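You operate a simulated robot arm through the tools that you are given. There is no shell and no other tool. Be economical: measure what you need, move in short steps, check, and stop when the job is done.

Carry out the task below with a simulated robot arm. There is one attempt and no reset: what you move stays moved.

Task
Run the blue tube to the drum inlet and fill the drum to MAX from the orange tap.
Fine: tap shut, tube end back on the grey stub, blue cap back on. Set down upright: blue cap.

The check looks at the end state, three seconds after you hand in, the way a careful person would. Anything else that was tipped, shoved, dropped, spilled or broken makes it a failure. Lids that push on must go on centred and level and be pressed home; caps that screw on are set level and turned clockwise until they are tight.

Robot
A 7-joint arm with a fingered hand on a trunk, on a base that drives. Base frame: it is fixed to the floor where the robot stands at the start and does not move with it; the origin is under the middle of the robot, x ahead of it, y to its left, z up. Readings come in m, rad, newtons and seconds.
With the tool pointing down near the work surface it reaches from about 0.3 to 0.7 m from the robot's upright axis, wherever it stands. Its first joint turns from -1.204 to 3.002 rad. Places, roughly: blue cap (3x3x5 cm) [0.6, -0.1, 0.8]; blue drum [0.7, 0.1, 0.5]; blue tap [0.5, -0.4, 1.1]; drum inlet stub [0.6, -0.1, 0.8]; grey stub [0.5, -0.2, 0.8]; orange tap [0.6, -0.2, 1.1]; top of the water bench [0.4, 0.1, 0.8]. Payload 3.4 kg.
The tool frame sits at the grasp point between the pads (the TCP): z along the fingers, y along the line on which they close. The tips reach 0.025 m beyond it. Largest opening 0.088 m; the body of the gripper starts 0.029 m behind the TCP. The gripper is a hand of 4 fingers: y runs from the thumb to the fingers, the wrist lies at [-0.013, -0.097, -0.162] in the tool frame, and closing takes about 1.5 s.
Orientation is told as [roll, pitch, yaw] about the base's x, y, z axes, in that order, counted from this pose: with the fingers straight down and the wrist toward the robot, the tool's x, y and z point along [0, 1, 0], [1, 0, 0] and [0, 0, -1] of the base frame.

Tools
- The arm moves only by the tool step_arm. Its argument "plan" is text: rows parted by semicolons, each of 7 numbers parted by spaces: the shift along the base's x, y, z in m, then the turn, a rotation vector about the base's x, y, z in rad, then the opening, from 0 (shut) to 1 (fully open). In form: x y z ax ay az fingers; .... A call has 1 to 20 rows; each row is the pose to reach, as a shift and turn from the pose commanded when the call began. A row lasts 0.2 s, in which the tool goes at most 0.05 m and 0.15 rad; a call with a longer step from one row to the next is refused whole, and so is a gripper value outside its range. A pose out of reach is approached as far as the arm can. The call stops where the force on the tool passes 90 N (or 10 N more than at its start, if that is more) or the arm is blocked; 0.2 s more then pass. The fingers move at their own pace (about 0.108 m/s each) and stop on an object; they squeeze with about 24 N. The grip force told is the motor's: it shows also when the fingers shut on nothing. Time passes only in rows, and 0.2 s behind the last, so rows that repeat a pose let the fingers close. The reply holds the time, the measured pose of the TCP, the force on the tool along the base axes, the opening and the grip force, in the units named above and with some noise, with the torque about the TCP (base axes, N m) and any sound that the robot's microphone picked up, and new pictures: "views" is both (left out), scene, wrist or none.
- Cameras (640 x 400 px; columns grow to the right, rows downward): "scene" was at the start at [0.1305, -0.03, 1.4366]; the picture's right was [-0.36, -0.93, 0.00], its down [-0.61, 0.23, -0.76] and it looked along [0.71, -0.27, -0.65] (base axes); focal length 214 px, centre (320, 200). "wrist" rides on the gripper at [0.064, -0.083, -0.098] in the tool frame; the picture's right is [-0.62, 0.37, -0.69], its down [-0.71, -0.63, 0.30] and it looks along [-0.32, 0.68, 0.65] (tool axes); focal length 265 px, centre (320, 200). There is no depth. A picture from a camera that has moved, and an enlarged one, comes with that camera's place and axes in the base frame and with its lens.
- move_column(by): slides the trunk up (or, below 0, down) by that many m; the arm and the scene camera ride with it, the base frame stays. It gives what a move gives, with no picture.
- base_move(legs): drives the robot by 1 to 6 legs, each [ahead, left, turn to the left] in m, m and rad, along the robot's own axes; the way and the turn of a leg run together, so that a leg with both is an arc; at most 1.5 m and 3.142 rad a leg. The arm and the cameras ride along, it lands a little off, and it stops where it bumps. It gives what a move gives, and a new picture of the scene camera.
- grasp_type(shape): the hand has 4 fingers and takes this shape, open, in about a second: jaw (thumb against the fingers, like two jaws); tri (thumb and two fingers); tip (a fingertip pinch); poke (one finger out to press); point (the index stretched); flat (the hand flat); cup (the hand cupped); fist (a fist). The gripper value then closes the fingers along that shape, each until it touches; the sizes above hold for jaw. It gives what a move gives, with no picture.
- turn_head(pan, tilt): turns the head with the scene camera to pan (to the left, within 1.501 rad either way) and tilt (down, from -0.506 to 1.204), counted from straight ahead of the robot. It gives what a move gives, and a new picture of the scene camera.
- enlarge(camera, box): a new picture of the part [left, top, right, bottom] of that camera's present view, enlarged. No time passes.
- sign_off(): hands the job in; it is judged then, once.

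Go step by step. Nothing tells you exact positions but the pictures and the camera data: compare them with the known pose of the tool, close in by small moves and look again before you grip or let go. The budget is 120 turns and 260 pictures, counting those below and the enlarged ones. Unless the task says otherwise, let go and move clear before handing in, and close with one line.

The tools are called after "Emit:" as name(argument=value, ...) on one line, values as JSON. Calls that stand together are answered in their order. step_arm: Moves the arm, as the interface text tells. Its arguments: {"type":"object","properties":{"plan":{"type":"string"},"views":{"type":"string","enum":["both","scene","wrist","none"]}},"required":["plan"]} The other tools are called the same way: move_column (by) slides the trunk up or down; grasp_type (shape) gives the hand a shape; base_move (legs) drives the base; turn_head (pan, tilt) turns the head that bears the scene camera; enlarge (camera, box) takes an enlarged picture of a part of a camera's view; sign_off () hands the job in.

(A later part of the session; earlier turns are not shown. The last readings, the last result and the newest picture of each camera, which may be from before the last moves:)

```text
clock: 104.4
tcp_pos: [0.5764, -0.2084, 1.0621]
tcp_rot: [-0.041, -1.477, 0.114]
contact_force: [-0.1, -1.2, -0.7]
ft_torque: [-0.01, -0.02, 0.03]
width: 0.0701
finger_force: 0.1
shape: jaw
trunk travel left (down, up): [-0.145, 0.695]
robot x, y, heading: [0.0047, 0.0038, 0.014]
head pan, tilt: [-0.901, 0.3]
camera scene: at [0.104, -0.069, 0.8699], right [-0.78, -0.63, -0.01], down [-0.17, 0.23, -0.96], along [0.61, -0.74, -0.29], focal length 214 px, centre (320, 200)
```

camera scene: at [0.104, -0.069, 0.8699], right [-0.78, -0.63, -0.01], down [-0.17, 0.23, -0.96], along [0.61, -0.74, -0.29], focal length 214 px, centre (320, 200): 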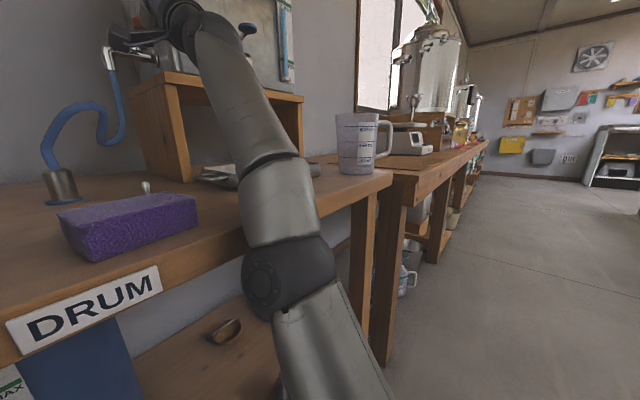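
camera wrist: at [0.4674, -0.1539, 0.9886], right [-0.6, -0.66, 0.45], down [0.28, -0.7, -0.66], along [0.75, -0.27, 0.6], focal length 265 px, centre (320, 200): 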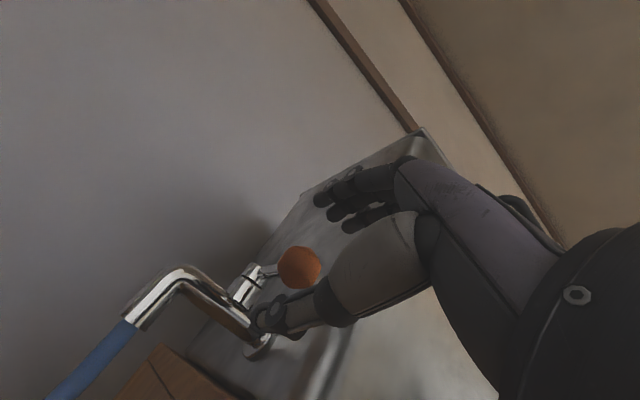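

The forearm is against the bench's front edge, so this low stance won't work. I'll back off, raise the trunk, and do short measured fills instead, checking the gauge between them.

Emit:
base_move(legs=[[-0.08, 0, 0]])

Emit:
move_column(by=0.35)

Emit:
step_arm(plan="0 0 -0.05 0 0.1 0 0.8; 0 0 -0.1 0 0.2 0 0.8; 0 0 -0.15 0 0.3 0 0.8; 0 0 -0.2 0 0.4 0 0.8; 0 0 -0.25 0 0.4 0 0.8; 0 0 -0.3 0.04 0.4 -0.1 0.8; 0 0 -0.33 0.04 0.4 -0.1 0.8", views="none")

Emit:
turn_head(pan=-0.35, tilt=0.4)

```text
clock: 105.4
tcp_pos: [0.5196, -0.2068, 1.0479]
tcp_rot: [-0.032, -1.452, 0.111]
contact_force: [-0.4, 0.3, 0.2]
ft_torque: [0.0, 0.0, 0.0]
width: 0.0703
finger_force: 0.1
shape: jaw
trunk travel left (down, up): [-0.145, 0.695]
robot x, y, heading: [-0.0766, 0.0056, 0.016]
head pan, tilt: [-0.901, 0.3]
camera scene: at [0.0378, -0.0684, 0.8686], right [-0.78, -0.63, 0.0], down [-0.19, 0.23, -0.96], along [0.6, -0.74, -0.3], focal length 214 px, centre (320, 200)
```

scene: 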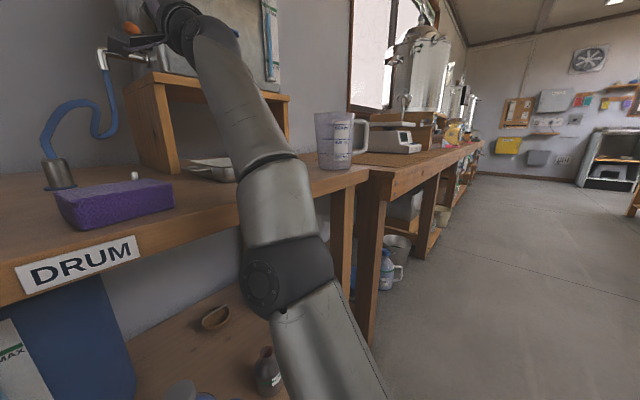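

```text
clock: 108.8
tcp_pos: [0.5199, -0.2061, 1.3992]
tcp_rot: [-0.035, -1.45, 0.108]
contact_force: [-0.6, 0.2, -0.4]
ft_torque: [0.04, -0.01, 0.01]
width: 0.0702
finger_force: 0.0
shape: jaw
trunk travel left (down, up): [-0.495, 0.345]
robot x, y, heading: [-0.0699, 0.0014, 0.013]
head pan, tilt: [-0.901, 0.3]
```

```text
clock: 110.4
tcp_pos: [0.6349, -0.2364, 1.2289]
tcp_rot: [0.096, -1.141, -0.118]
contact_force: [-3.4, 8.5, 35.6]
ft_torque: [-1.03, 1.48, 0.25]
width: 0.0684
finger_force: 0.0
shape: jaw
out of reach, approached as far as the arm can: row 1, 2, 3, 4, 5, 6, 7
trunk travel left (down, up): [-0.495, 0.345]
robot x, y, heading: [-0.0754, -0.0006, 0.014]
head pan, tilt: [-0.901, 0.3]
stopped in row 7: the force on the tool passed its limit (the readings are from after the stop); the commanded pose is now the measured one
```

```text
clock: 111.4
tcp_pos: [0.6349, -0.2377, 1.2298]
tcp_rot: [0.092, -1.141, -0.116]
contact_force: [-10.9, 15.8, 40.1]
ft_torque: [-1.29, 1.39, 0.15]
width: 0.0686
finger_force: 0.1
shape: jaw
trunk travel left (down, up): [-0.495, 0.345]
robot x, y, heading: [-0.0729, 0.0052, 0.021]
head pan, tilt: [-0.351, 0.4]
camera scene: at [0.0554, -0.019, 1.211], right [-0.33, -0.94, 0.0], down [-0.36, 0.12, -0.93], along [0.87, -0.31, -0.38], focal length 214 px, centre (320, 200)
```

scene: 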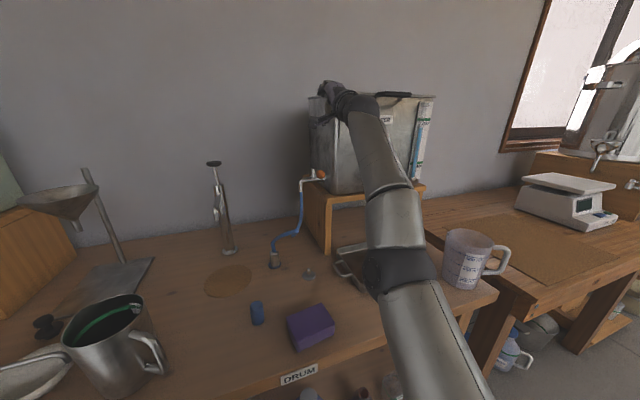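

The arm drifted forward and the hand is pressing on the tank top with about 40 N. I'll lift off straight up with the trunk right away.

Emit:
move_column(by=0.08)

Emit:
base_move(legs=[[-0.2, 0, 0]])

Emit:
enlarge(camera="scene", box=[270, 60, 470, 200])

```text
clock: 112.6
tcp_pos: [0.6513, -0.246, 1.2912]
tcp_rot: [0.098, -1.111, -0.122]
contact_force: [2.1, 2.8, -0.5]
ft_torque: [0.04, -0.09, -0.12]
width: 0.0704
finger_force: 0.0
shape: jaw
trunk travel left (down, up): [-0.575, 0.265]
robot x, y, heading: [-0.0716, 0.0041, 0.013]
head pan, tilt: [-0.351, 0.4]
```

```text
clock: 114.2
tcp_pos: [0.4423, -0.2501, 1.2919]
tcp_rot: [0.101, -1.113, -0.127]
contact_force: [0.1, 0.6, 0.3]
ft_torque: [-0.01, 0.03, 0.0]
width: 0.0703
finger_force: 0.1
shape: jaw
trunk travel left (down, up): [-0.575, 0.265]
robot x, y, heading: [-0.281, 0.0026, 0.01]
head pan, tilt: [-0.351, 0.4]
camera scene: at [-0.1405, -0.0294, 1.2895], right [-0.34, -0.94, 0.0], down [-0.37, 0.13, -0.92], along [0.87, -0.31, -0.39], focal length 214 px, centre (320, 200)
```

scene: 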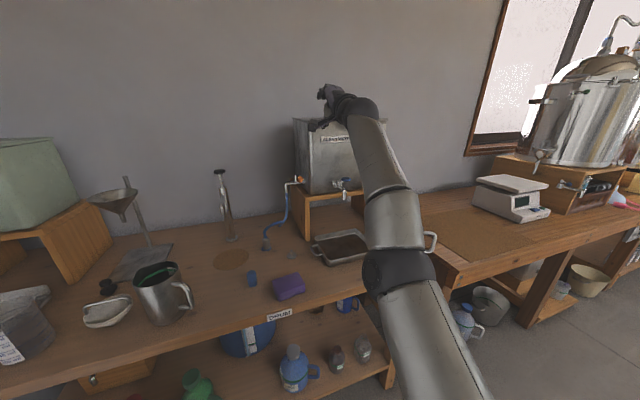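

```text
2.86 times, centred on (370, 130) of scene
camera zoom: at [-0.1405, -0.0294, 1.2895], right [-0.34, -0.94, 0.0], down [-0.37, 0.13, -0.92], along [0.87, -0.31, -0.39], focal length 613 px, centre (177, 400)
```

zoom: 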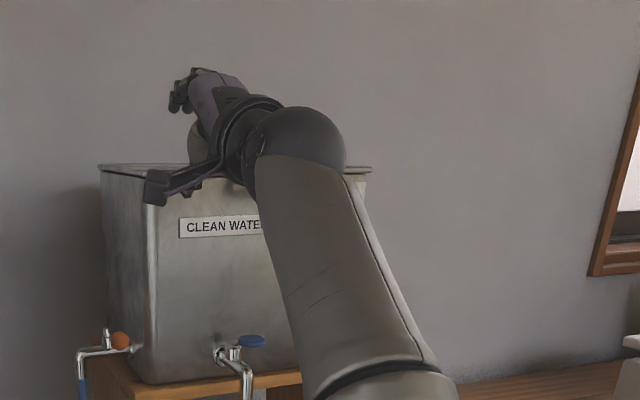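

The tank looks undisturbed and its lid is in place. I'll bring the hand down well in front of the tank in small steps.

Emit:
step_arm(plan="-0.02 0.01 -0.03 0 0 0 0.8; -0.04 0.02 -0.06 0 0 0 0.8; -0.05 0.03 -0.09 0 0 0 0.8; -0.05 0.04 -0.12 -0.05 0 0.06 0.8; -0.05 0.045 -0.15 -0.1 0 0.12 0.8; -0.05 0.045 -0.18 -0.1 0 0.12 0.8; -0.05 0.045 -0.21 -0.1 0 0.12 0.8", views="both")

```text
clock: 115.8
tcp_pos: [0.3955, -0.2059, 1.0797]
tcp_rot: [-0.125, -1.107, 0.196]
contact_force: [-0.1, 0.1, 0.0]
ft_torque: [-0.01, -0.03, -0.01]
width: 0.0703
finger_force: 0.1
shape: jaw
out of reach, approached as far as the arm can: row 1
trunk travel left (down, up): [-0.575, 0.265]
robot x, y, heading: [-0.2783, -0.0006, 0.011]
head pan, tilt: [-0.351, 0.4]
camera scene: at [-0.1387, -0.0297, 1.2892], right [-0.33, -0.94, 0.0], down [-0.37, 0.13, -0.92], along [0.87, -0.31, -0.39], focal length 214 px, centre (320, 200)
camera wrist: at [0.2651, -0.1525, 1.0449], right [-0.41, -0.62, 0.67], down [0.06, -0.75, -0.66], along [0.91, -0.23, 0.34], focal length 265 px, centre (320, 200)
```

scene: 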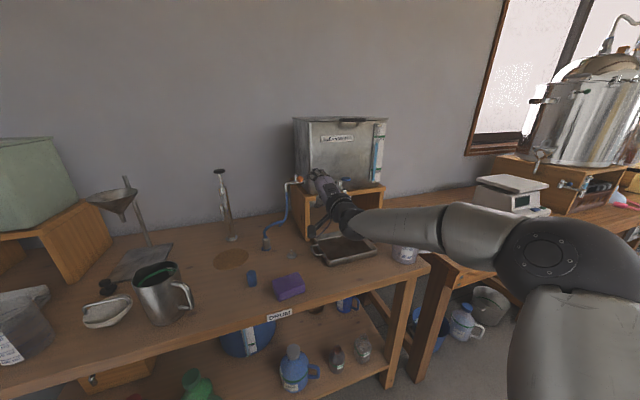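
wrist: 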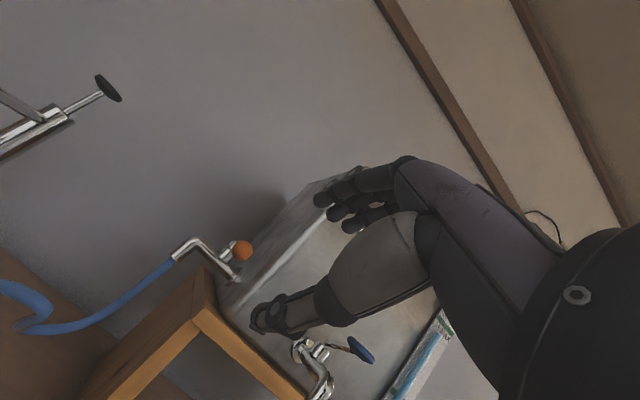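

This elbow-out stance is healthy and the base is far enough back. I'll retry the gauge-viewing height from here, lowering in stages and then extending.

Emit:
move_column(by=-0.12)

Emit:
step_arm(plan="0 0 0.04 0 0 0 0.8; 0 0 0.08 0 0 0 0.8; 0 0 0.11 0 0 0 0.8", views="none")

Emit:
move_column(by=-0.12)

Emit:
step_arm(plan="0.02 0 0.03 0 0 0 0.8; 0.05 0 0.06 0 0 0 0.8; 0.08 0 0.08 0 0 0 0.8; 0.12 0 0.1 0 0 0 0.8", views="scene")

```text
clock: 117.3
tcp_pos: [0.3948, -0.2045, 0.9605]
tcp_rot: [-0.124, -1.109, 0.196]
contact_force: [-0.6, -0.2, 0.6]
ft_torque: [0.0, 0.0, 0.03]
width: 0.0702
finger_force: 0.0
shape: jaw
trunk travel left (down, up): [-0.455, 0.385]
robot x, y, heading: [-0.2828, -0.0018, 0.009]
head pan, tilt: [-0.351, 0.4]
```

```text
clock: 118.1
tcp_pos: [0.3954, -0.202, 1.0709]
tcp_rot: [-0.123, -1.107, 0.193]
contact_force: [-0.4, 0.5, 0.3]
ft_torque: [-0.02, -0.04, -0.02]
width: 0.0702
finger_force: 0.1
shape: jaw
trunk travel left (down, up): [-0.455, 0.385]
robot x, y, heading: [-0.2793, -0.0023, 0.013]
head pan, tilt: [-0.351, 0.4]
```

```text
clock: 119.6
tcp_pos: [0.3957, -0.203, 0.9509]
tcp_rot: [-0.124, -1.109, 0.196]
contact_force: [-0.1, -1.1, 0.7]
ft_torque: [0.04, 0.0, 0.03]
width: 0.0704
finger_force: 0.1
shape: jaw
trunk travel left (down, up): [-0.335, 0.505]
robot x, y, heading: [-0.2817, 0.004, 0.008]
head pan, tilt: [-0.351, 0.4]
```

```text
clock: 120.6
tcp_pos: [0.4664, -0.2032, 1.0211]
tcp_rot: [-0.125, -1.103, 0.195]
contact_force: [-0.3, 0.4, -0.6]
ft_torque: [0.01, 0.01, -0.03]
width: 0.0702
finger_force: 0.0
shape: jaw
out of reach, approached as far as the arm can: row 3, 4
trunk travel left (down, up): [-0.335, 0.505]
robot x, y, heading: [-0.276, 0.0026, 0.007]
head pan, tilt: [-0.351, 0.4]
camera scene: at [-0.1393, -0.0293, 1.0493], right [-0.34, -0.94, 0.0], down [-0.37, 0.13, -0.92], along [0.87, -0.31, -0.39], focal length 214 px, centre (320, 200)
```

scene: 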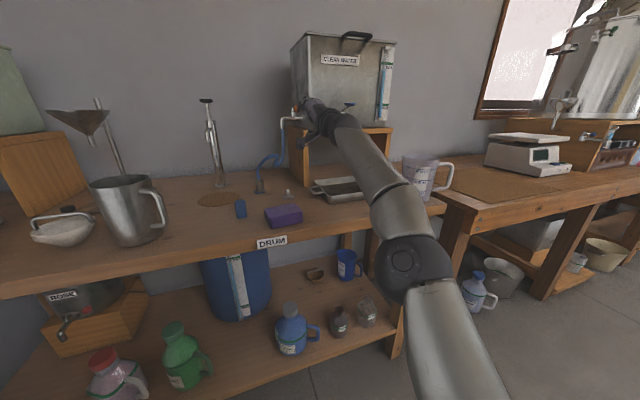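

The arm can't reach the knob from here. But standing further back, the camera sees MAX even with a higher trunk, so I'll work the tap at a medium trunk height and just drive back to read the gauge.

Emit:
step_arm(plan="-0.03 0 0 0 0 0 0.8; -0.06 0 0 0 0 0 0.8; -0.07 0 -0.02 0 0 0 0.8", views="none")

Emit:
move_column(by=0.18)

Emit:
step_arm(plan="0 0 -0.03 0 0 -0.0 0.8; 0 0 -0.06 0 0 -0.0 0.8; 0 0 -0.09 0 0 0 0.8; 0 0 -0.12 0.06 0 -0.1 0.8; 0 0 -0.13 0.12 0 -0.19 0.8", views="none")

Emit:
base_move(legs=[[0.1, 0, 0]])

```text
clock: 121.4
tcp_pos: [0.3949, -0.2028, 0.9989]
tcp_rot: [-0.122, -1.108, 0.195]
contact_force: [0.0, -0.2, -0.3]
ft_torque: [-0.02, 0.02, -0.01]
width: 0.0703
finger_force: 0.1
shape: jaw
trunk travel left (down, up): [-0.335, 0.505]
robot x, y, heading: [-0.2824, -0.0033, 0.009]
head pan, tilt: [-0.351, 0.4]
```

```text
clock: 123.4
tcp_pos: [0.3949, -0.2026, 1.1798]
tcp_rot: [-0.124, -1.106, 0.193]
contact_force: [-0.1, -0.2, -0.3]
ft_torque: [0.0, 0.01, -0.01]
width: 0.0701
finger_force: 0.0
shape: jaw
trunk travel left (down, up): [-0.515, 0.325]
robot x, y, heading: [-0.2806, 0.0023, 0.012]
head pan, tilt: [-0.351, 0.4]
```

```text
clock: 124.6
tcp_pos: [0.3927, -0.2013, 1.0483]
tcp_rot: [0.144, -1.104, -0.237]
contact_force: [-0.4, -0.7, 0.0]
ft_torque: [-0.02, 0.0, -0.01]
width: 0.0705
finger_force: 0.1
shape: jaw
trunk travel left (down, up): [-0.515, 0.325]
robot x, y, heading: [-0.2784, -0.0013, 0.009]
head pan, tilt: [-0.351, 0.4]
```

```text
clock: 125.7
tcp_pos: [0.496, -0.1988, 1.0482]
tcp_rot: [0.142, -1.104, -0.234]
contact_force: [0.7, 0.0, -0.5]
ft_torque: [-0.01, -0.03, -0.01]
width: 0.0705
finger_force: 0.1
shape: jaw
trunk travel left (down, up): [-0.515, 0.325]
robot x, y, heading: [-0.177, 0.0024, 0.014]
head pan, tilt: [-0.351, 0.4]
camera scene: at [-0.0378, -0.028, 1.2292], right [-0.33, -0.94, 0.0], down [-0.37, 0.13, -0.92], along [0.87, -0.31, -0.39], focal length 214 px, centre (320, 200)
```

scene: 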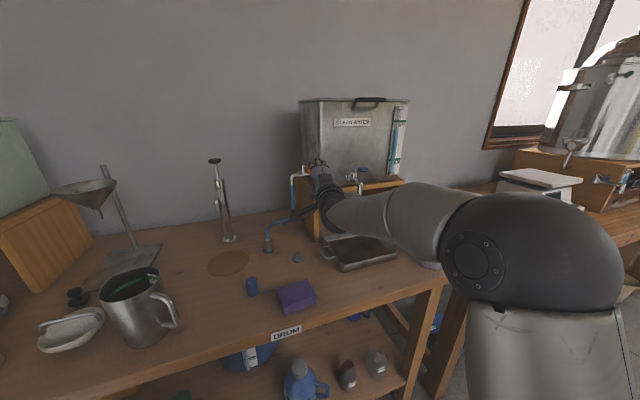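

Emit:
step_arm(plan="0.015 0 0.0 -0.03 -0.05 0.05 0.8; 0.03 -0.004 0.0 -0.06 -0.12 0.1 0.8; 0.045 -0.008 0.002 -0.06 -0.18 0.1 0.8; 0.045 -0.008 0.002 -0.06 -0.18 0.1 0.8", views="wrist")

Emit:
enlarge(camera="scene", box=[270, 130, 430, 250])

```text
clock: 126.7
tcp_pos: [0.5407, -0.2064, 1.0503]
tcp_rot: [0.048, -1.291, -0.043]
contact_force: [0.9, 0.0, -0.7]
ft_torque: [-0.03, -0.03, 0.01]
width: 0.0703
finger_force: 0.1
shape: jaw
trunk travel left (down, up): [-0.515, 0.325]
robot x, y, heading: [-0.1815, 0.0029, 0.015]
head pan, tilt: [-0.351, 0.4]
camera wrist: at [0.4216, -0.141, 0.9975], right [-0.56, -0.63, 0.54], down [0.12, -0.7, -0.7], along [0.82, -0.33, 0.47], focal length 265 px, centre (320, 200)
```

wrist: 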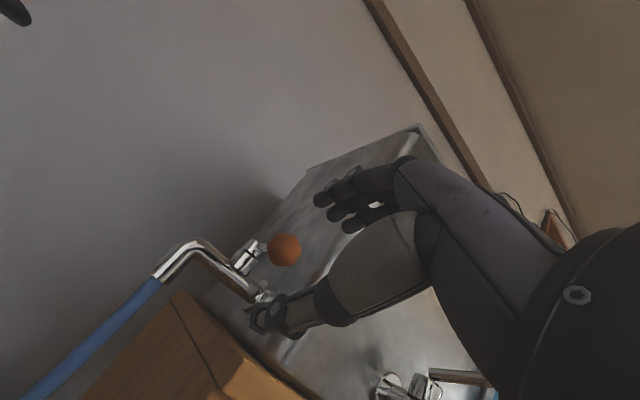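

```text
3.33 times, centred on (350, 190) of scene
camera zoom: at [-0.0392, -0.028, 1.2294], right [-0.33, -0.94, 0.0], down [-0.37, 0.13, -0.92], along [0.87, -0.31, -0.39], focal length 715 px, centre (220, 233)
```

zoom: 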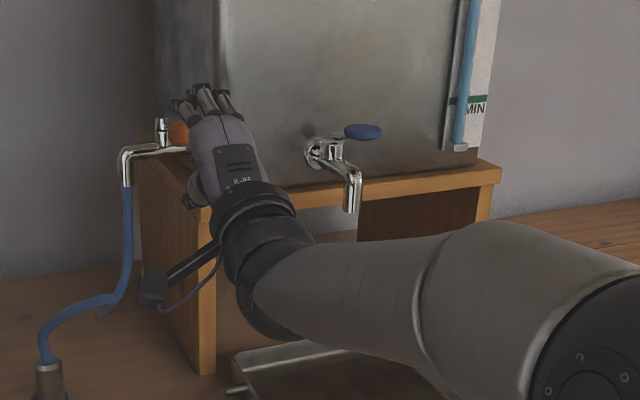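

The knob is still at (0.602, -0.215, 1.050), so nothing shifted. Advancing onto it.

Emit:
step_arm(plan="0.02 -0.001 0 0 0 0 0.8; 0.04 -0.002 0 0 0 0 0.8; 0.055 -0.003 0 0 0 0 0.8; 0.055 -0.003 0 0 0 0 0.8", views="wrist")

Emit:
enlarge(camera="wrist", box=[200, 140, 420, 360])

```text
clock: 127.7
tcp_pos: [0.5947, -0.2084, 1.0503]
tcp_rot: [0.049, -1.29, -0.048]
contact_force: [0.2, -0.2, 0.1]
ft_torque: [0.0, 0.01, 0.0]
width: 0.0705
finger_force: 0.0
shape: jaw
trunk travel left (down, up): [-0.515, 0.325]
robot x, y, heading: [-0.1795, 0.0037, 0.01]
head pan, tilt: [-0.351, 0.4]
camera wrist: at [0.4767, -0.1436, 0.9981], right [-0.56, -0.63, 0.54], down [0.12, -0.7, -0.7], along [0.82, -0.33, 0.47], focal length 265 px, centre (320, 200)
```

wrist: 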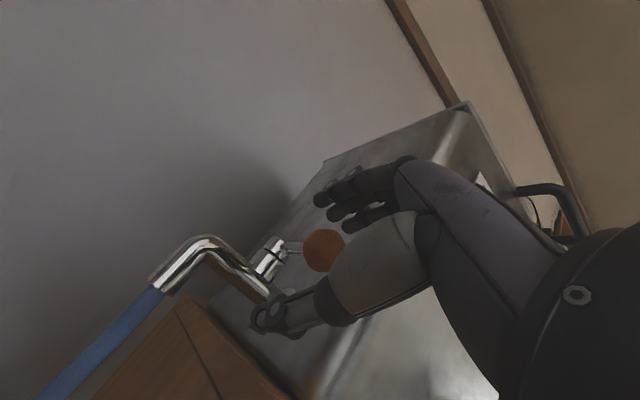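

```text
1.82 times, centred on (310, 250) of wrist
camera zoom: at [0.4767, -0.1436, 0.9981], right [-0.56, -0.63, 0.54], down [0.12, -0.7, -0.7], along [0.82, -0.33, 0.47], focal length 483 px, centre (338, 109)
```

zoom: 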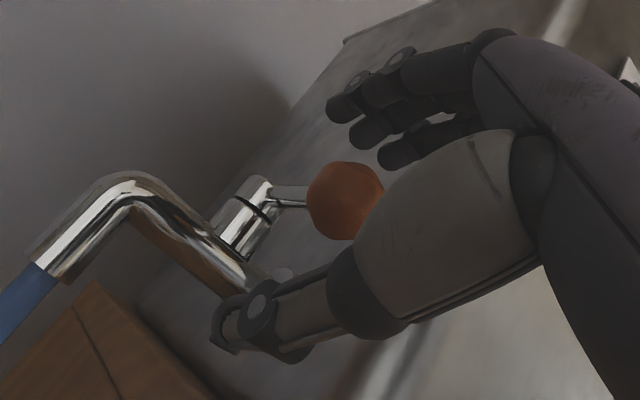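

Emit:
step_arm(plan="0 0 0 0 0 0 0.6; 0 0 0 0 0 0 0.4; 0 0 0 0 0 0 0.2; 0 0 0 0 0 0 0.2; 0 0 0 0 0 0 0.1; 0 0 0 0 0 0 0.1; 0 0 0 0 0 0 0.1", views="wrist")

Emit:
enlarge(camera="wrist", box=[200, 140, 420, 360])

```text
clock: 129.3
tcp_pos: [0.5939, -0.2094, 1.0518]
tcp_rot: [0.049, -1.293, -0.045]
contact_force: [0.0, 0.3, 3.3]
ft_torque: [-0.02, -0.09, -0.05]
width: 0.0098
finger_force: 0.0
shape: jaw
trunk travel left (down, up): [-0.515, 0.325]
robot x, y, heading: [-0.1805, 0.0008, 0.013]
head pan, tilt: [-0.351, 0.4]
camera wrist: at [0.4763, -0.1437, 0.9985], right [-0.56, -0.63, 0.54], down [0.12, -0.7, -0.7], along [0.82, -0.33, 0.47], focal length 265 px, centre (320, 200)
```

wrist: 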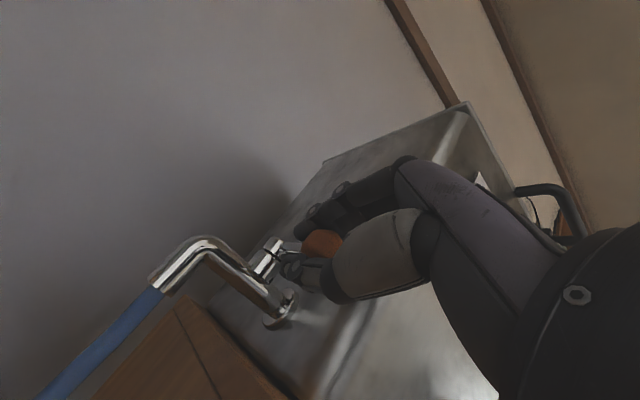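

```text
1.82 times, centred on (310, 250) of wrist
camera zoom: at [0.4763, -0.1437, 0.9985], right [-0.56, -0.63, 0.54], down [0.12, -0.7, -0.7], along [0.82, -0.33, 0.47], focal length 483 px, centre (338, 109)
```

zoom: 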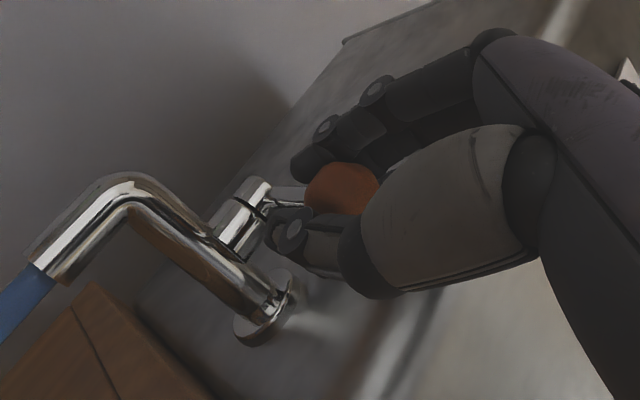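

The fingers have caged the knob with the tips on the lever. I'll swing the lever about 0.4 rad towards the spout, then watch and listen.

Emit:
step_arm(plan="0.0012 0.0072 0 0 0 -0.1 0.1; 0.0028 0.0144 0 0 0 -0.2 0.1; 0.0053 0.0213 0 0 0 -0.3 0.1; 0.0084 0.0279 0 0 0 -0.4 0.1", views="wrist")

Emit:
enlarge(camera="wrist", box=[200, 140, 420, 360])

```text
clock: 130.3
tcp_pos: [0.6037, -0.1807, 1.0512]
tcp_rot: [0.047, -1.292, -0.443]
contact_force: [-0.8, -0.8, 2.2]
ft_torque: [-0.07, -0.04, 0.0]
width: 0.0098
finger_force: 0.0
shape: jaw
trunk travel left (down, up): [-0.515, 0.325]
robot x, y, heading: [-0.175, 0.0037, 0.014]
head pan, tilt: [-0.351, 0.4]
camera wrist: at [0.5201, -0.0751, 0.9987], right [-0.76, -0.36, 0.54], down [-0.16, -0.7, -0.7], along [0.62, -0.62, 0.47], focal length 265 px, centre (320, 200)
```

wrist: 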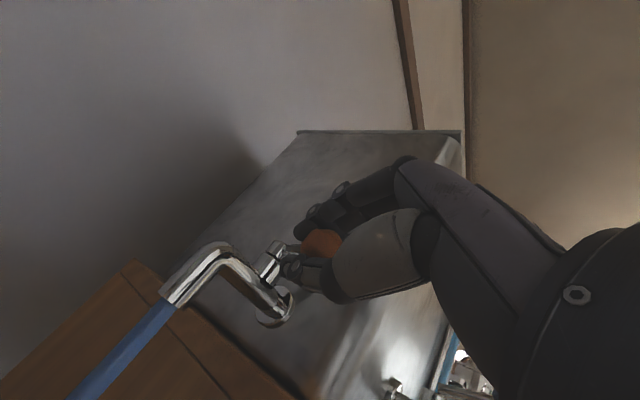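

```text
1.82 times, centred on (310, 250) of wrist
camera zoom: at [0.5201, -0.0751, 0.9987], right [-0.76, -0.36, 0.54], down [-0.16, -0.7, -0.7], along [0.62, -0.62, 0.47], focal length 483 px, centre (338, 109)
```

zoom: 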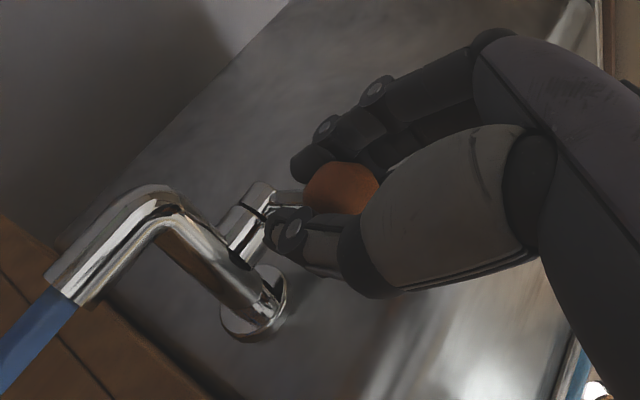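

Emit:
enlarge(camera="scene", box=[370, 90, 430, 180])

Emit:
step_arm(plan="0 0 0 0 0 0 0.1; 0 0 0 0 0 0 0.1; 0 0 0 0 0 0 0.1; 0 0 0 0 0 0 0.1; 0 0 0 0 0 0 0.1", views="none")

Emit:
enlarge(camera="scene", box=[370, 90, 430, 180])

```text
4.44 times, centred on (400, 135) of scene
camera zoom: at [-0.0394, -0.0276, 1.2295], right [-0.33, -0.94, 0.0], down [-0.37, 0.13, -0.92], along [0.87, -0.31, -0.39], focal length 953 px, centre (-36, 489)
```

zoom: 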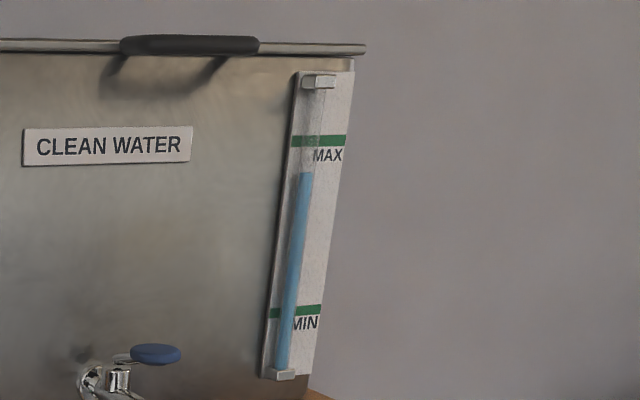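

```text
clock: 131.5
tcp_pos: [0.6041, -0.1812, 1.0515]
tcp_rot: [0.052, -1.291, -0.445]
contact_force: [-1.2, 0.9, 2.3]
ft_torque: [-0.03, -0.05, 0.0]
width: 0.0093
finger_force: 0.0
shape: jaw
trunk travel left (down, up): [-0.515, 0.325]
robot x, y, heading: [-0.1732, 0.0032, 0.009]
head pan, tilt: [-0.351, 0.4]
```

```text
4.44 times, centred on (400, 135) of scene
camera zoom: at [-0.0396, -0.0278, 1.2294], right [-0.33, -0.94, 0.0], down [-0.37, 0.13, -0.92], along [0.87, -0.31, -0.39], focal length 953 px, centre (-36, 489)
```

zoom: 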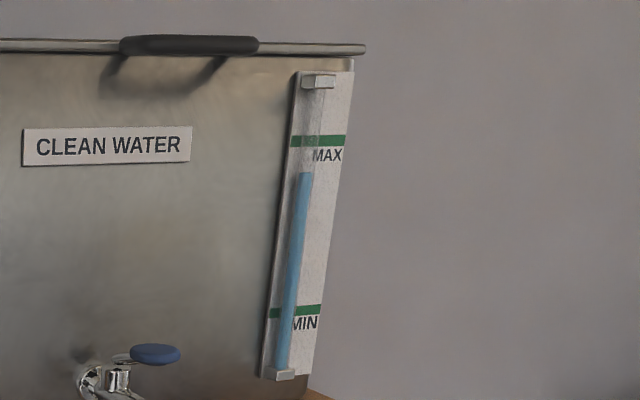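

No visible flow yet, so I'll open further in the same arc.

Emit:
step_arm(plan="0.0038 0.0062 0 0 0 -0.1 0.1; 0.0081 0.0121 0 0 0 -0.2 0.1; 0.013 0.0175 0 0 0 -0.3 0.1; 0.0184 0.0225 0 0 0 -0.4 0.1; 0.0184 0.0225 0 0 0 -0.4 0.1", views="none")

Emit:
enlarge(camera="wrist", box=[160, 140, 420, 380])

Emit:
enlarge(camera="scene", box=[370, 90, 430, 180])

```text
clock: 132.7
tcp_pos: [0.5824, -0.1805, 1.0501]
tcp_rot: [0.061, -1.296, -0.857]
contact_force: [-1.6, 0.2, 9.1]
ft_torque: [-0.24, -0.19, 0.01]
width: 0.0102
finger_force: 0.0
shape: jaw
out of reach, approached as far as the arm can: row 3, 4, 5
trunk travel left (down, up): [-0.515, 0.325]
robot x, y, heading: [-0.182, 0.0045, 0.011]
head pan, tilt: [-0.351, 0.4]
```

```text
1.67 times, centred on (290, 260) of wrist
camera zoom: at [0.5457, -0.0503, 0.9971], right [-0.85, -0.03, 0.53], down [-0.42, -0.58, -0.7], along [0.33, -0.82, 0.48], focal length 442 px, centre (370, 100)
```

zoom: 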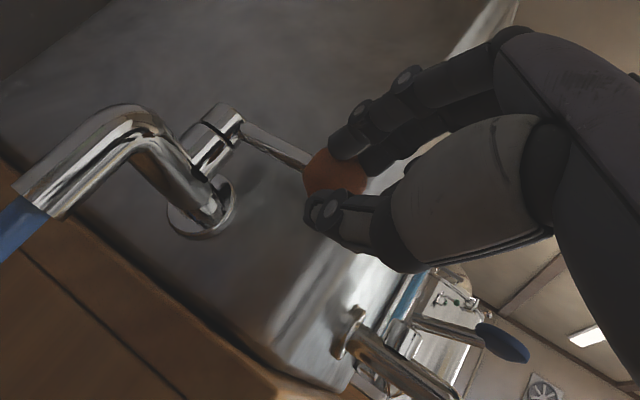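

```text
4.44 times, centred on (400, 135) of scene
camera zoom: at [-0.0413, -0.0273, 1.2297], right [-0.33, -0.94, 0.0], down [-0.37, 0.13, -0.92], along [0.87, -0.31, -0.39], focal length 953 px, centre (-36, 489)
```

zoom: 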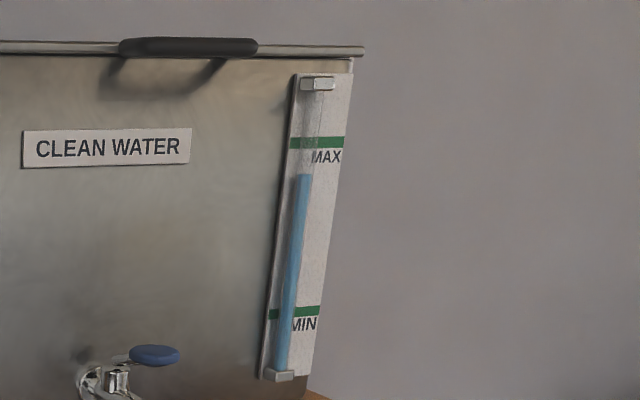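

The wrist hit its yaw limit and the fingers slipped to the edge of the knob. I'll re-seat the grip at a milder yaw and push on by translating.

Emit:
step_arm(plan="0 0 0 0 0 0 0.4; 0 0 0 0 0 0 0.6; 0 0 0 0 0 0.1 0.6; 0.003 -0.003 0 0 0 0.2 0.6; 0.006 -0.006 0 0 0 0.3 0.6; 0.01 -0.01 0 0 0 0.4 0.6; 0.014 -0.013 0 0 0 0.42 0.6; 0.014 -0.013 0 0 0 0.42 0.6", views="none")

Emit:
enlarge(camera="wrist", box=[160, 140, 420, 380])

```text
clock: 134.5
tcp_pos: [0.6, -0.1927, 1.0483]
tcp_rot: [0.049, -1.291, -0.424]
contact_force: [-0.3, 0.5, -0.8]
ft_torque: [0.01, 0.01, 0.0]
width: 0.0525
finger_force: 0.0
shape: jaw
trunk travel left (down, up): [-0.515, 0.325]
robot x, y, heading: [-0.1763, 0.001, 0.01]
head pan, tilt: [-0.351, 0.4]
```

```text
1.67 times, centred on (290, 260) of wrist
camera zoom: at [0.5134, -0.0891, 0.9959], right [-0.76, -0.38, 0.54], down [-0.15, -0.7, -0.7], along [0.64, -0.61, 0.47], focal length 442 px, centre (370, 100)
```

zoom: 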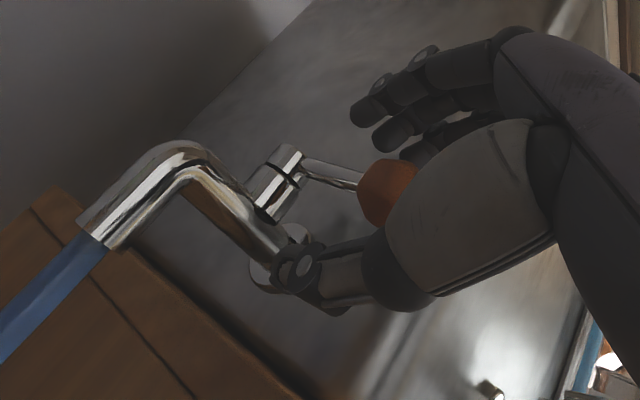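

Emit:
step_arm(plan="-0.003 -0.006 0.001 0 0 0 0.6; -0.005 -0.0115 0.001 0 0 0 0.5; -0.005 -0.0115 0.001 0 0 0 0.3; -0.005 -0.0115 0.001 0 0 0 0.1; -0.005 -0.0115 0.001 0 0 0 0.1; -0.005 -0.0115 0.001 0 0 0 0.1; -0.005 -0.0115 0.001 0 0 0 0.1; -0.003 -0.001 0.001 0 0 0 0.1; 0.002 0.012 0.001 0 0 0 0.1; 0.009 0.021 0.001 0 0 0 0.1; 0.0127 0.0277 0.001 0 0 0 0.1; 0.0127 0.0277 0.001 0 0 0 0.1", views="none")

Emit:
enlarge(camera="wrist", box=[160, 140, 420, 380])

Emit:
enlarge(camera="scene", box=[370, 90, 430, 180])

```text
clock: 137.1
tcp_pos: [0.6128, -0.1676, 1.0496]
tcp_rot: [0.057, -1.291, -0.434]
contact_force: [2.2, -7.4, 6.1]
ft_torque: [-0.03, -0.08, -0.24]
width: 0.0094
finger_force: 0.0
shape: jaw
trunk travel left (down, up): [-0.515, 0.325]
robot x, y, heading: [-0.1805, 0.0022, 0.012]
head pan, tilt: [-0.351, 0.4]
```

```text
1.67 times, centred on (290, 260) of wrist
camera zoom: at [0.527, -0.0632, 0.9967], right [-0.76, -0.38, 0.53], down [-0.15, -0.7, -0.7], along [0.64, -0.61, 0.47], focal length 442 px, centre (370, 100)
```

zoom: 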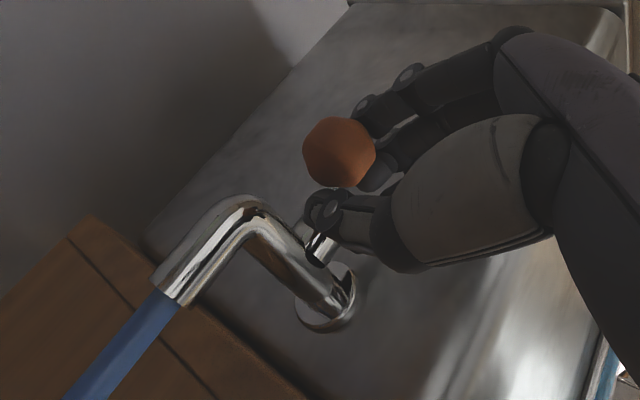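

```text
4.44 times, centred on (400, 135) of scene
camera zoom: at [-0.0396, -0.0298, 1.2294], right [-0.33, -0.94, 0.0], down [-0.37, 0.13, -0.92], along [0.87, -0.31, -0.39], focal length 953 px, centre (-36, 489)
```

zoom: 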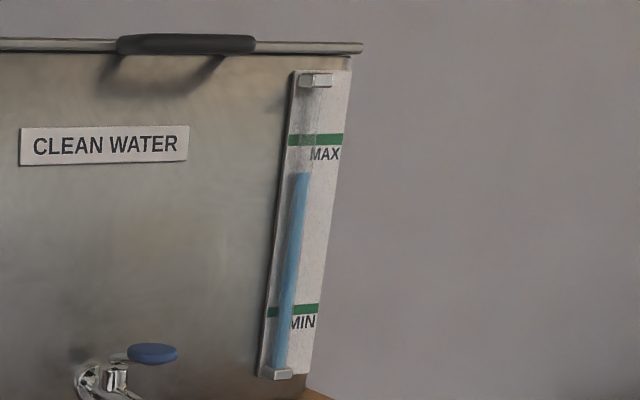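

The lever is now about 50° open and the tank level is just starting to drop. I'll swing it shut by pulling back along the arc, then read the drum.

Emit:
step_arm(plan="-0.008 -0.008 0 0 0 0 0.1; -0.014 -0.018 0 0 0 0 0.1; -0.019 -0.028 0 0 0 0 0.1; -0.022 -0.038 0 0 0 0 0.1; -0.022 -0.043 0 0 0 0 0.1", views="none")

Emit:
enlarge(camera="wrist", box=[160, 140, 420, 380])

Emit:
enlarge(camera="scene", box=[370, 90, 430, 180])

```text
clock: 138.3
tcp_pos: [0.5915, -0.2084, 1.0486]
tcp_rot: [0.044, -1.292, -0.42]
contact_force: [5.3, 1.7, 3.2]
ft_torque: [-0.04, -0.03, 0.1]
width: 0.0092
finger_force: 0.0
shape: jaw
trunk travel left (down, up): [-0.515, 0.325]
robot x, y, heading: [-0.1781, 0.0007, 0.016]
head pan, tilt: [-0.351, 0.4]
```

```text
1.67 times, centred on (290, 260) of wrist
camera zoom: at [0.5047, -0.1042, 0.9965], right [-0.75, -0.38, 0.54], down [-0.15, -0.7, -0.7], along [0.64, -0.61, 0.47], focal length 442 px, centre (370, 100)
```

zoom: 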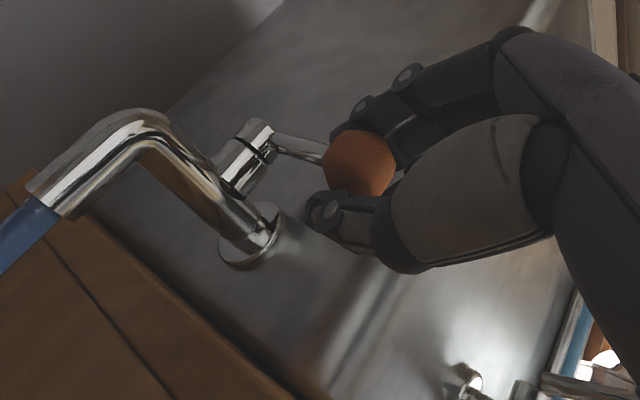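

```text
4.44 times, centred on (400, 135) of scene
camera zoom: at [-0.0382, -0.0275, 1.2293], right [-0.33, -0.94, 0.0], down [-0.37, 0.13, -0.92], along [0.87, -0.31, -0.39], focal length 953 px, centre (-36, 489)
```

zoom: 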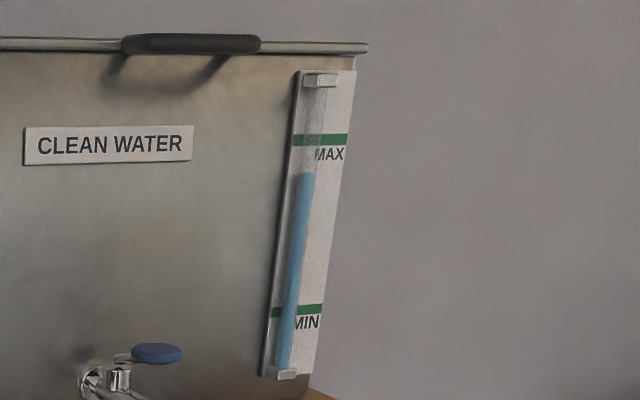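

The knob is back near its shut position. I'll nudge it fully shut, let go, and drive back to read the drum.

Emit:
step_arm(plan="0 -0.004 0 0 0 0 0.1; 0 -0.008 0 0 0 0 0.1; 0 -0.008 0 0 0 0 0.1", views="none")

Emit:
step_arm(plan="0 0.003 0 0 0 0 0.4; 0 0.003 0 0 0 0 0.8; 0 0.003 0 0 0 0 0.8; 0 0.003 0 0 0 0 0.8; -0.03 0.01 0 0 0 0 0.8; -0.06 0.02 0 0 0 0 0.8", views="wrist")

Emit:
base_move(legs=[[-0.32, 0, 0]])

Emit:
turn_head(pan=0.0, tilt=0.6)

Emit:
enlarge(camera="scene", box=[270, 160, 360, 250])

```text
clock: 139.1
tcp_pos: [0.5913, -0.2134, 1.0504]
tcp_rot: [0.041, -1.289, -0.415]
contact_force: [2.8, 7.5, 2.0]
ft_torque: [-0.04, 0.0, 0.09]
width: 0.0092
finger_force: 0.1
shape: jaw
trunk travel left (down, up): [-0.515, 0.325]
robot x, y, heading: [-0.1772, 0.0029, 0.009]
head pan, tilt: [-0.351, 0.4]
```

```text
clock: 140.5
tcp_pos: [0.5292, -0.1982, 1.0503]
tcp_rot: [0.05, -1.294, -0.426]
contact_force: [-0.1, -0.1, 0.1]
ft_torque: [0.02, -0.03, 0.01]
width: 0.0701
finger_force: 0.1
shape: jaw
trunk travel left (down, up): [-0.515, 0.325]
robot x, y, heading: [-0.1781, 0.0032, 0.006]
head pan, tilt: [-0.351, 0.4]
camera wrist: at [0.4437, -0.0938, 0.9976], right [-0.76, -0.37, 0.54], down [-0.15, -0.7, -0.7], along [0.64, -0.61, 0.47], focal length 265 px, centre (320, 200)
```

wrist: 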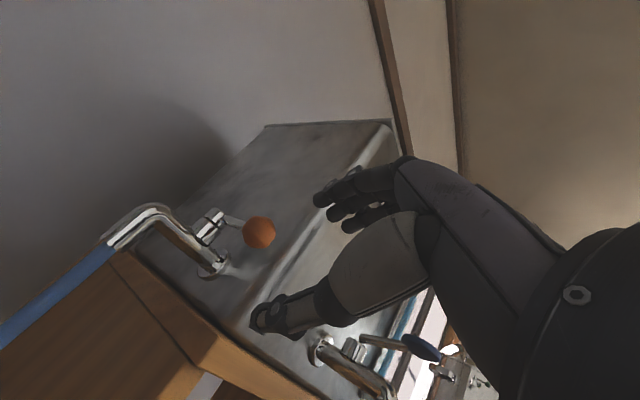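

```text
clock: 142.7
tcp_pos: [0.2021, -0.2024, 1.0497]
tcp_rot: [0.051, -1.292, -0.428]
contact_force: [-0.3, -0.8, 0.3]
ft_torque: [0.0, 0.01, -0.01]
width: 0.0702
finger_force: 0.1
shape: jaw
trunk travel left (down, up): [-0.515, 0.325]
robot x, y, heading: [-0.5053, -0.0027, 0.008]
head pan, tilt: [-0.351, 0.4]
camera scene: at [-0.3662, -0.0317, 1.2294], right [-0.33, -0.94, 0.0], down [-0.37, 0.13, -0.92], along [0.87, -0.31, -0.39], focal length 214 px, centre (320, 200)
```

scene: 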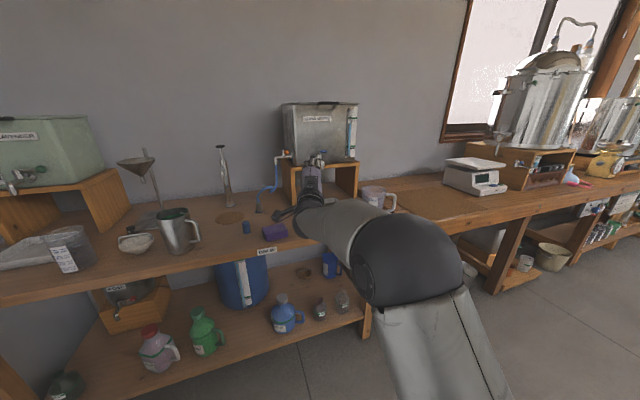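

```text
clock: 143.5
tcp_pos: [0.2037, -0.2025, 1.0499]
tcp_rot: [0.05, -1.291, -0.426]
contact_force: [0.1, -0.2, -0.5]
ft_torque: [0.02, 0.02, 0.01]
width: 0.0702
finger_force: 0.0
shape: jaw
trunk travel left (down, up): [-0.515, 0.325]
robot x, y, heading: [-0.5051, -0.0016, 0.012]
head pan, tilt: [0.0, 0.6]
camera scene: at [-0.3645, 0.0001, 1.2112], right [0.01, -1.0, 0.0], down [-0.56, -0.01, -0.83], along [0.83, 0.01, -0.56], focal length 214 px, centre (320, 200)
```

scene: 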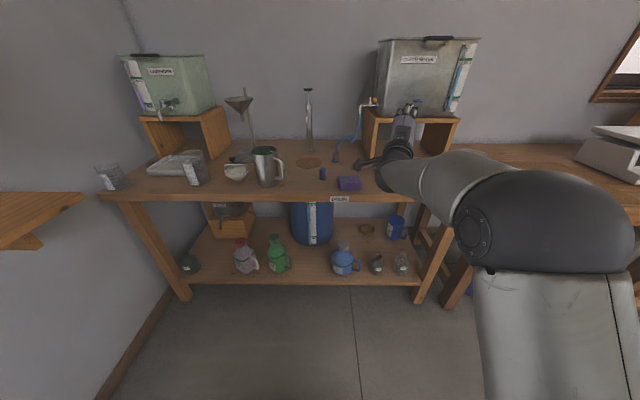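

```text
4.44 times, centred on (315, 205) of scene
camera zoom: at [-0.3645, 0.0001, 1.2112], right [0.01, -1.0, 0.0], down [-0.56, -0.01, -0.83], along [0.83, 0.01, -0.56], focal length 953 px, centre (342, 178)
```

zoom: 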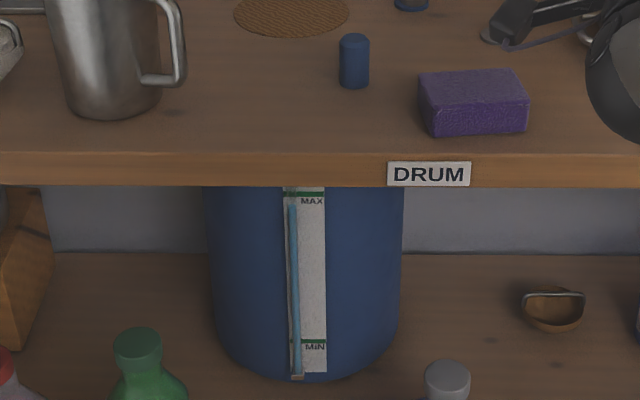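

Emit:
enlarge(camera="scene", box=[300, 195, 330, 255])

Emit:
enlarge(camera="scene", box=[300, 195, 330, 215])

Emit:
enlarge(camera="scene", box=[340, 80, 400, 170])

```text
6.67 times, centred on (315, 225) of scene
camera zoom: at [-0.3645, 0.0001, 1.2112], right [0.01, -1.0, 0.0], down [-0.56, -0.01, -0.83], along [0.83, 0.01, -0.56], focal length 1430 px, centre (353, 33)
```

zoom: 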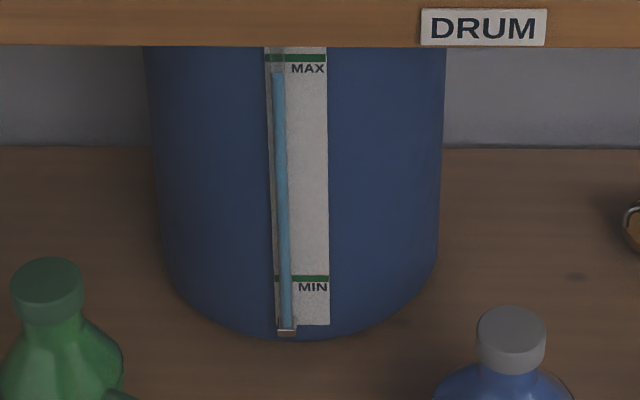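

```text
16.00 times, centred on (315, 205) of scene
camera zoom: at [-0.3645, 0.0001, 1.2112], right [0.01, -1.0, 0.0], down [-0.56, -0.01, -0.83], along [0.83, 0.01, -0.56], focal length 3432 px, centre (400, 120)
```

zoom: 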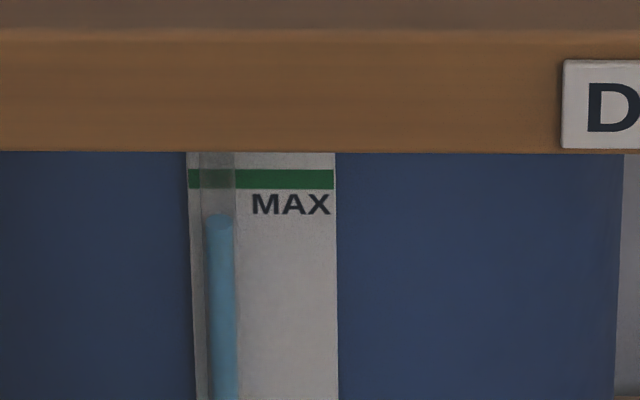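

```text
4.44 times, centred on (370, 125) of scene
camera zoom: at [-0.3645, 0.0001, 1.2112], right [0.01, -1.0, 0.0], down [-0.56, -0.01, -0.83], along [0.83, 0.01, -0.56], focal length 953 px, centre (98, 533)
```

zoom: 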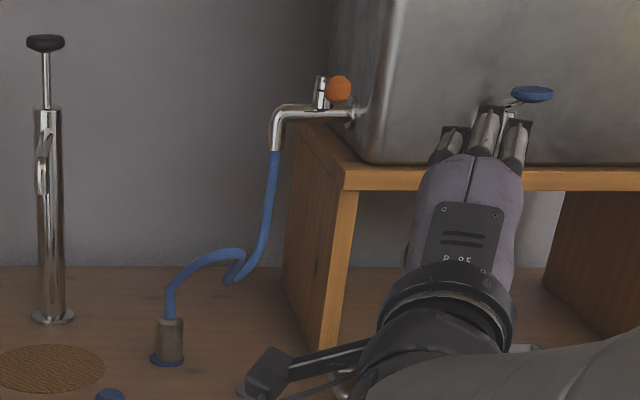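

The drum reads clearly: the level rose slightly, and about 7% of the span remains below MAX. I'll go back and run a longer pulse.

Emit:
base_move(legs=[[0.325, 0, 0]])

Emit:
step_arm(plan="0 0 0 0 0 0 0.8", views="wrist")

```text
clock: 145.7
tcp_pos: [0.5305, -0.2007, 1.0495]
tcp_rot: [0.049, -1.291, -0.426]
contact_force: [0.0, -0.3, 0.3]
ft_torque: [0.0, 0.0, 0.01]
width: 0.0702
finger_force: 0.0
shape: jaw
trunk travel left (down, up): [-0.515, 0.325]
robot x, y, heading: [-0.1774, 0.0024, 0.008]
head pan, tilt: [0.0, 0.6]
camera scene: at [-0.0371, 0.0032, 1.211], right [0.01, -1.0, 0.0], down [-0.57, -0.01, -0.82], along [0.82, 0.01, -0.57], focal length 214 px, centre (320, 200)
```

scene: 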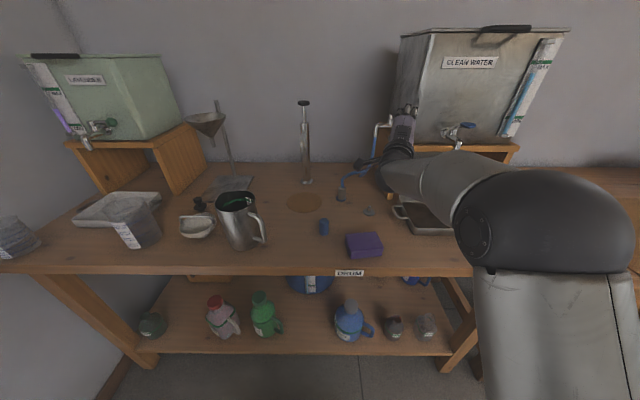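

```text
clock: 146.1
tcp_pos: [0.5308, -0.2001, 1.05]
tcp_rot: [0.047, -1.293, -0.427]
contact_force: [-0.2, 0.8, 0.6]
ft_torque: [0.03, 0.02, 0.01]
width: 0.0702
finger_force: 0.1
shape: jaw
trunk travel left (down, up): [-0.515, 0.325]
robot x, y, heading: [-0.1797, -0.0003, 0.007]
head pan, tilt: [0.0, 0.6]
camera wrist: at [0.4446, -0.0954, 0.9971], right [-0.76, -0.37, 0.54], down [-0.15, -0.7, -0.7], along [0.64, -0.61, 0.47], focal length 265 px, centre (320, 200)
```

wrist: 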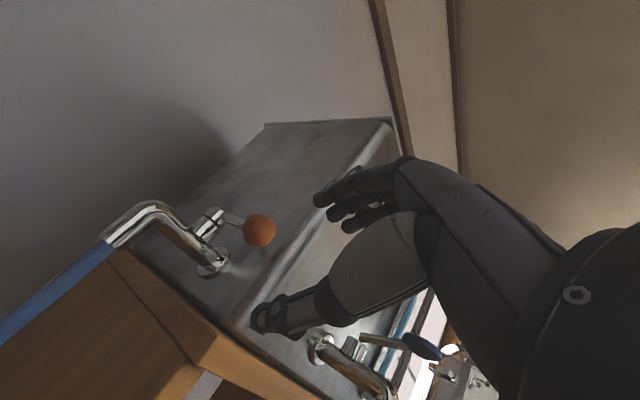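

Emit:
step_arm(plan="0.03 -0.003 0 0 0 0 0.8; 0.055 -0.005 0 0 0 0 0.8; 0.064 -0.006 0 0 0 0 0.6; 0.064 -0.006 0 0 0 0 0.3; 0.064 -0.006 0 0 0 0 0.1; 0.064 -0.006 0 0 0 0 0.1; 0.064 -0.006 0 0 0 0 0.1", views="none")

Emit:
enlarge(camera="wrist", box=[160, 140, 420, 380])

```text
clock: 147.7
tcp_pos: [0.5937, -0.2061, 1.0515]
tcp_rot: [0.049, -1.294, -0.429]
contact_force: [2.2, -0.1, 3.2]
ft_torque: [-0.06, -0.05, 0.02]
width: 0.0101
finger_force: 0.1
shape: jaw
trunk travel left (down, up): [-0.515, 0.325]
robot x, y, heading: [-0.1783, 0.0017, 0.01]
head pan, tilt: [0.0, 0.6]
```

```text
1.67 times, centred on (290, 260) of wrist
camera zoom: at [0.5081, -0.1017, 0.9995], right [-0.76, -0.37, 0.54], down [-0.15, -0.7, -0.7], along [0.64, -0.61, 0.47], focal length 442 px, centre (370, 100)
```

zoom: 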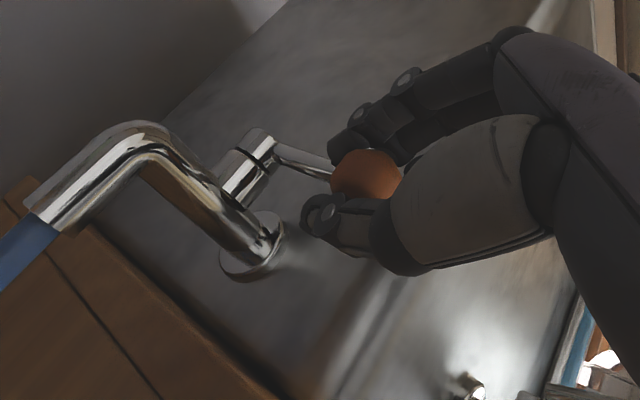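

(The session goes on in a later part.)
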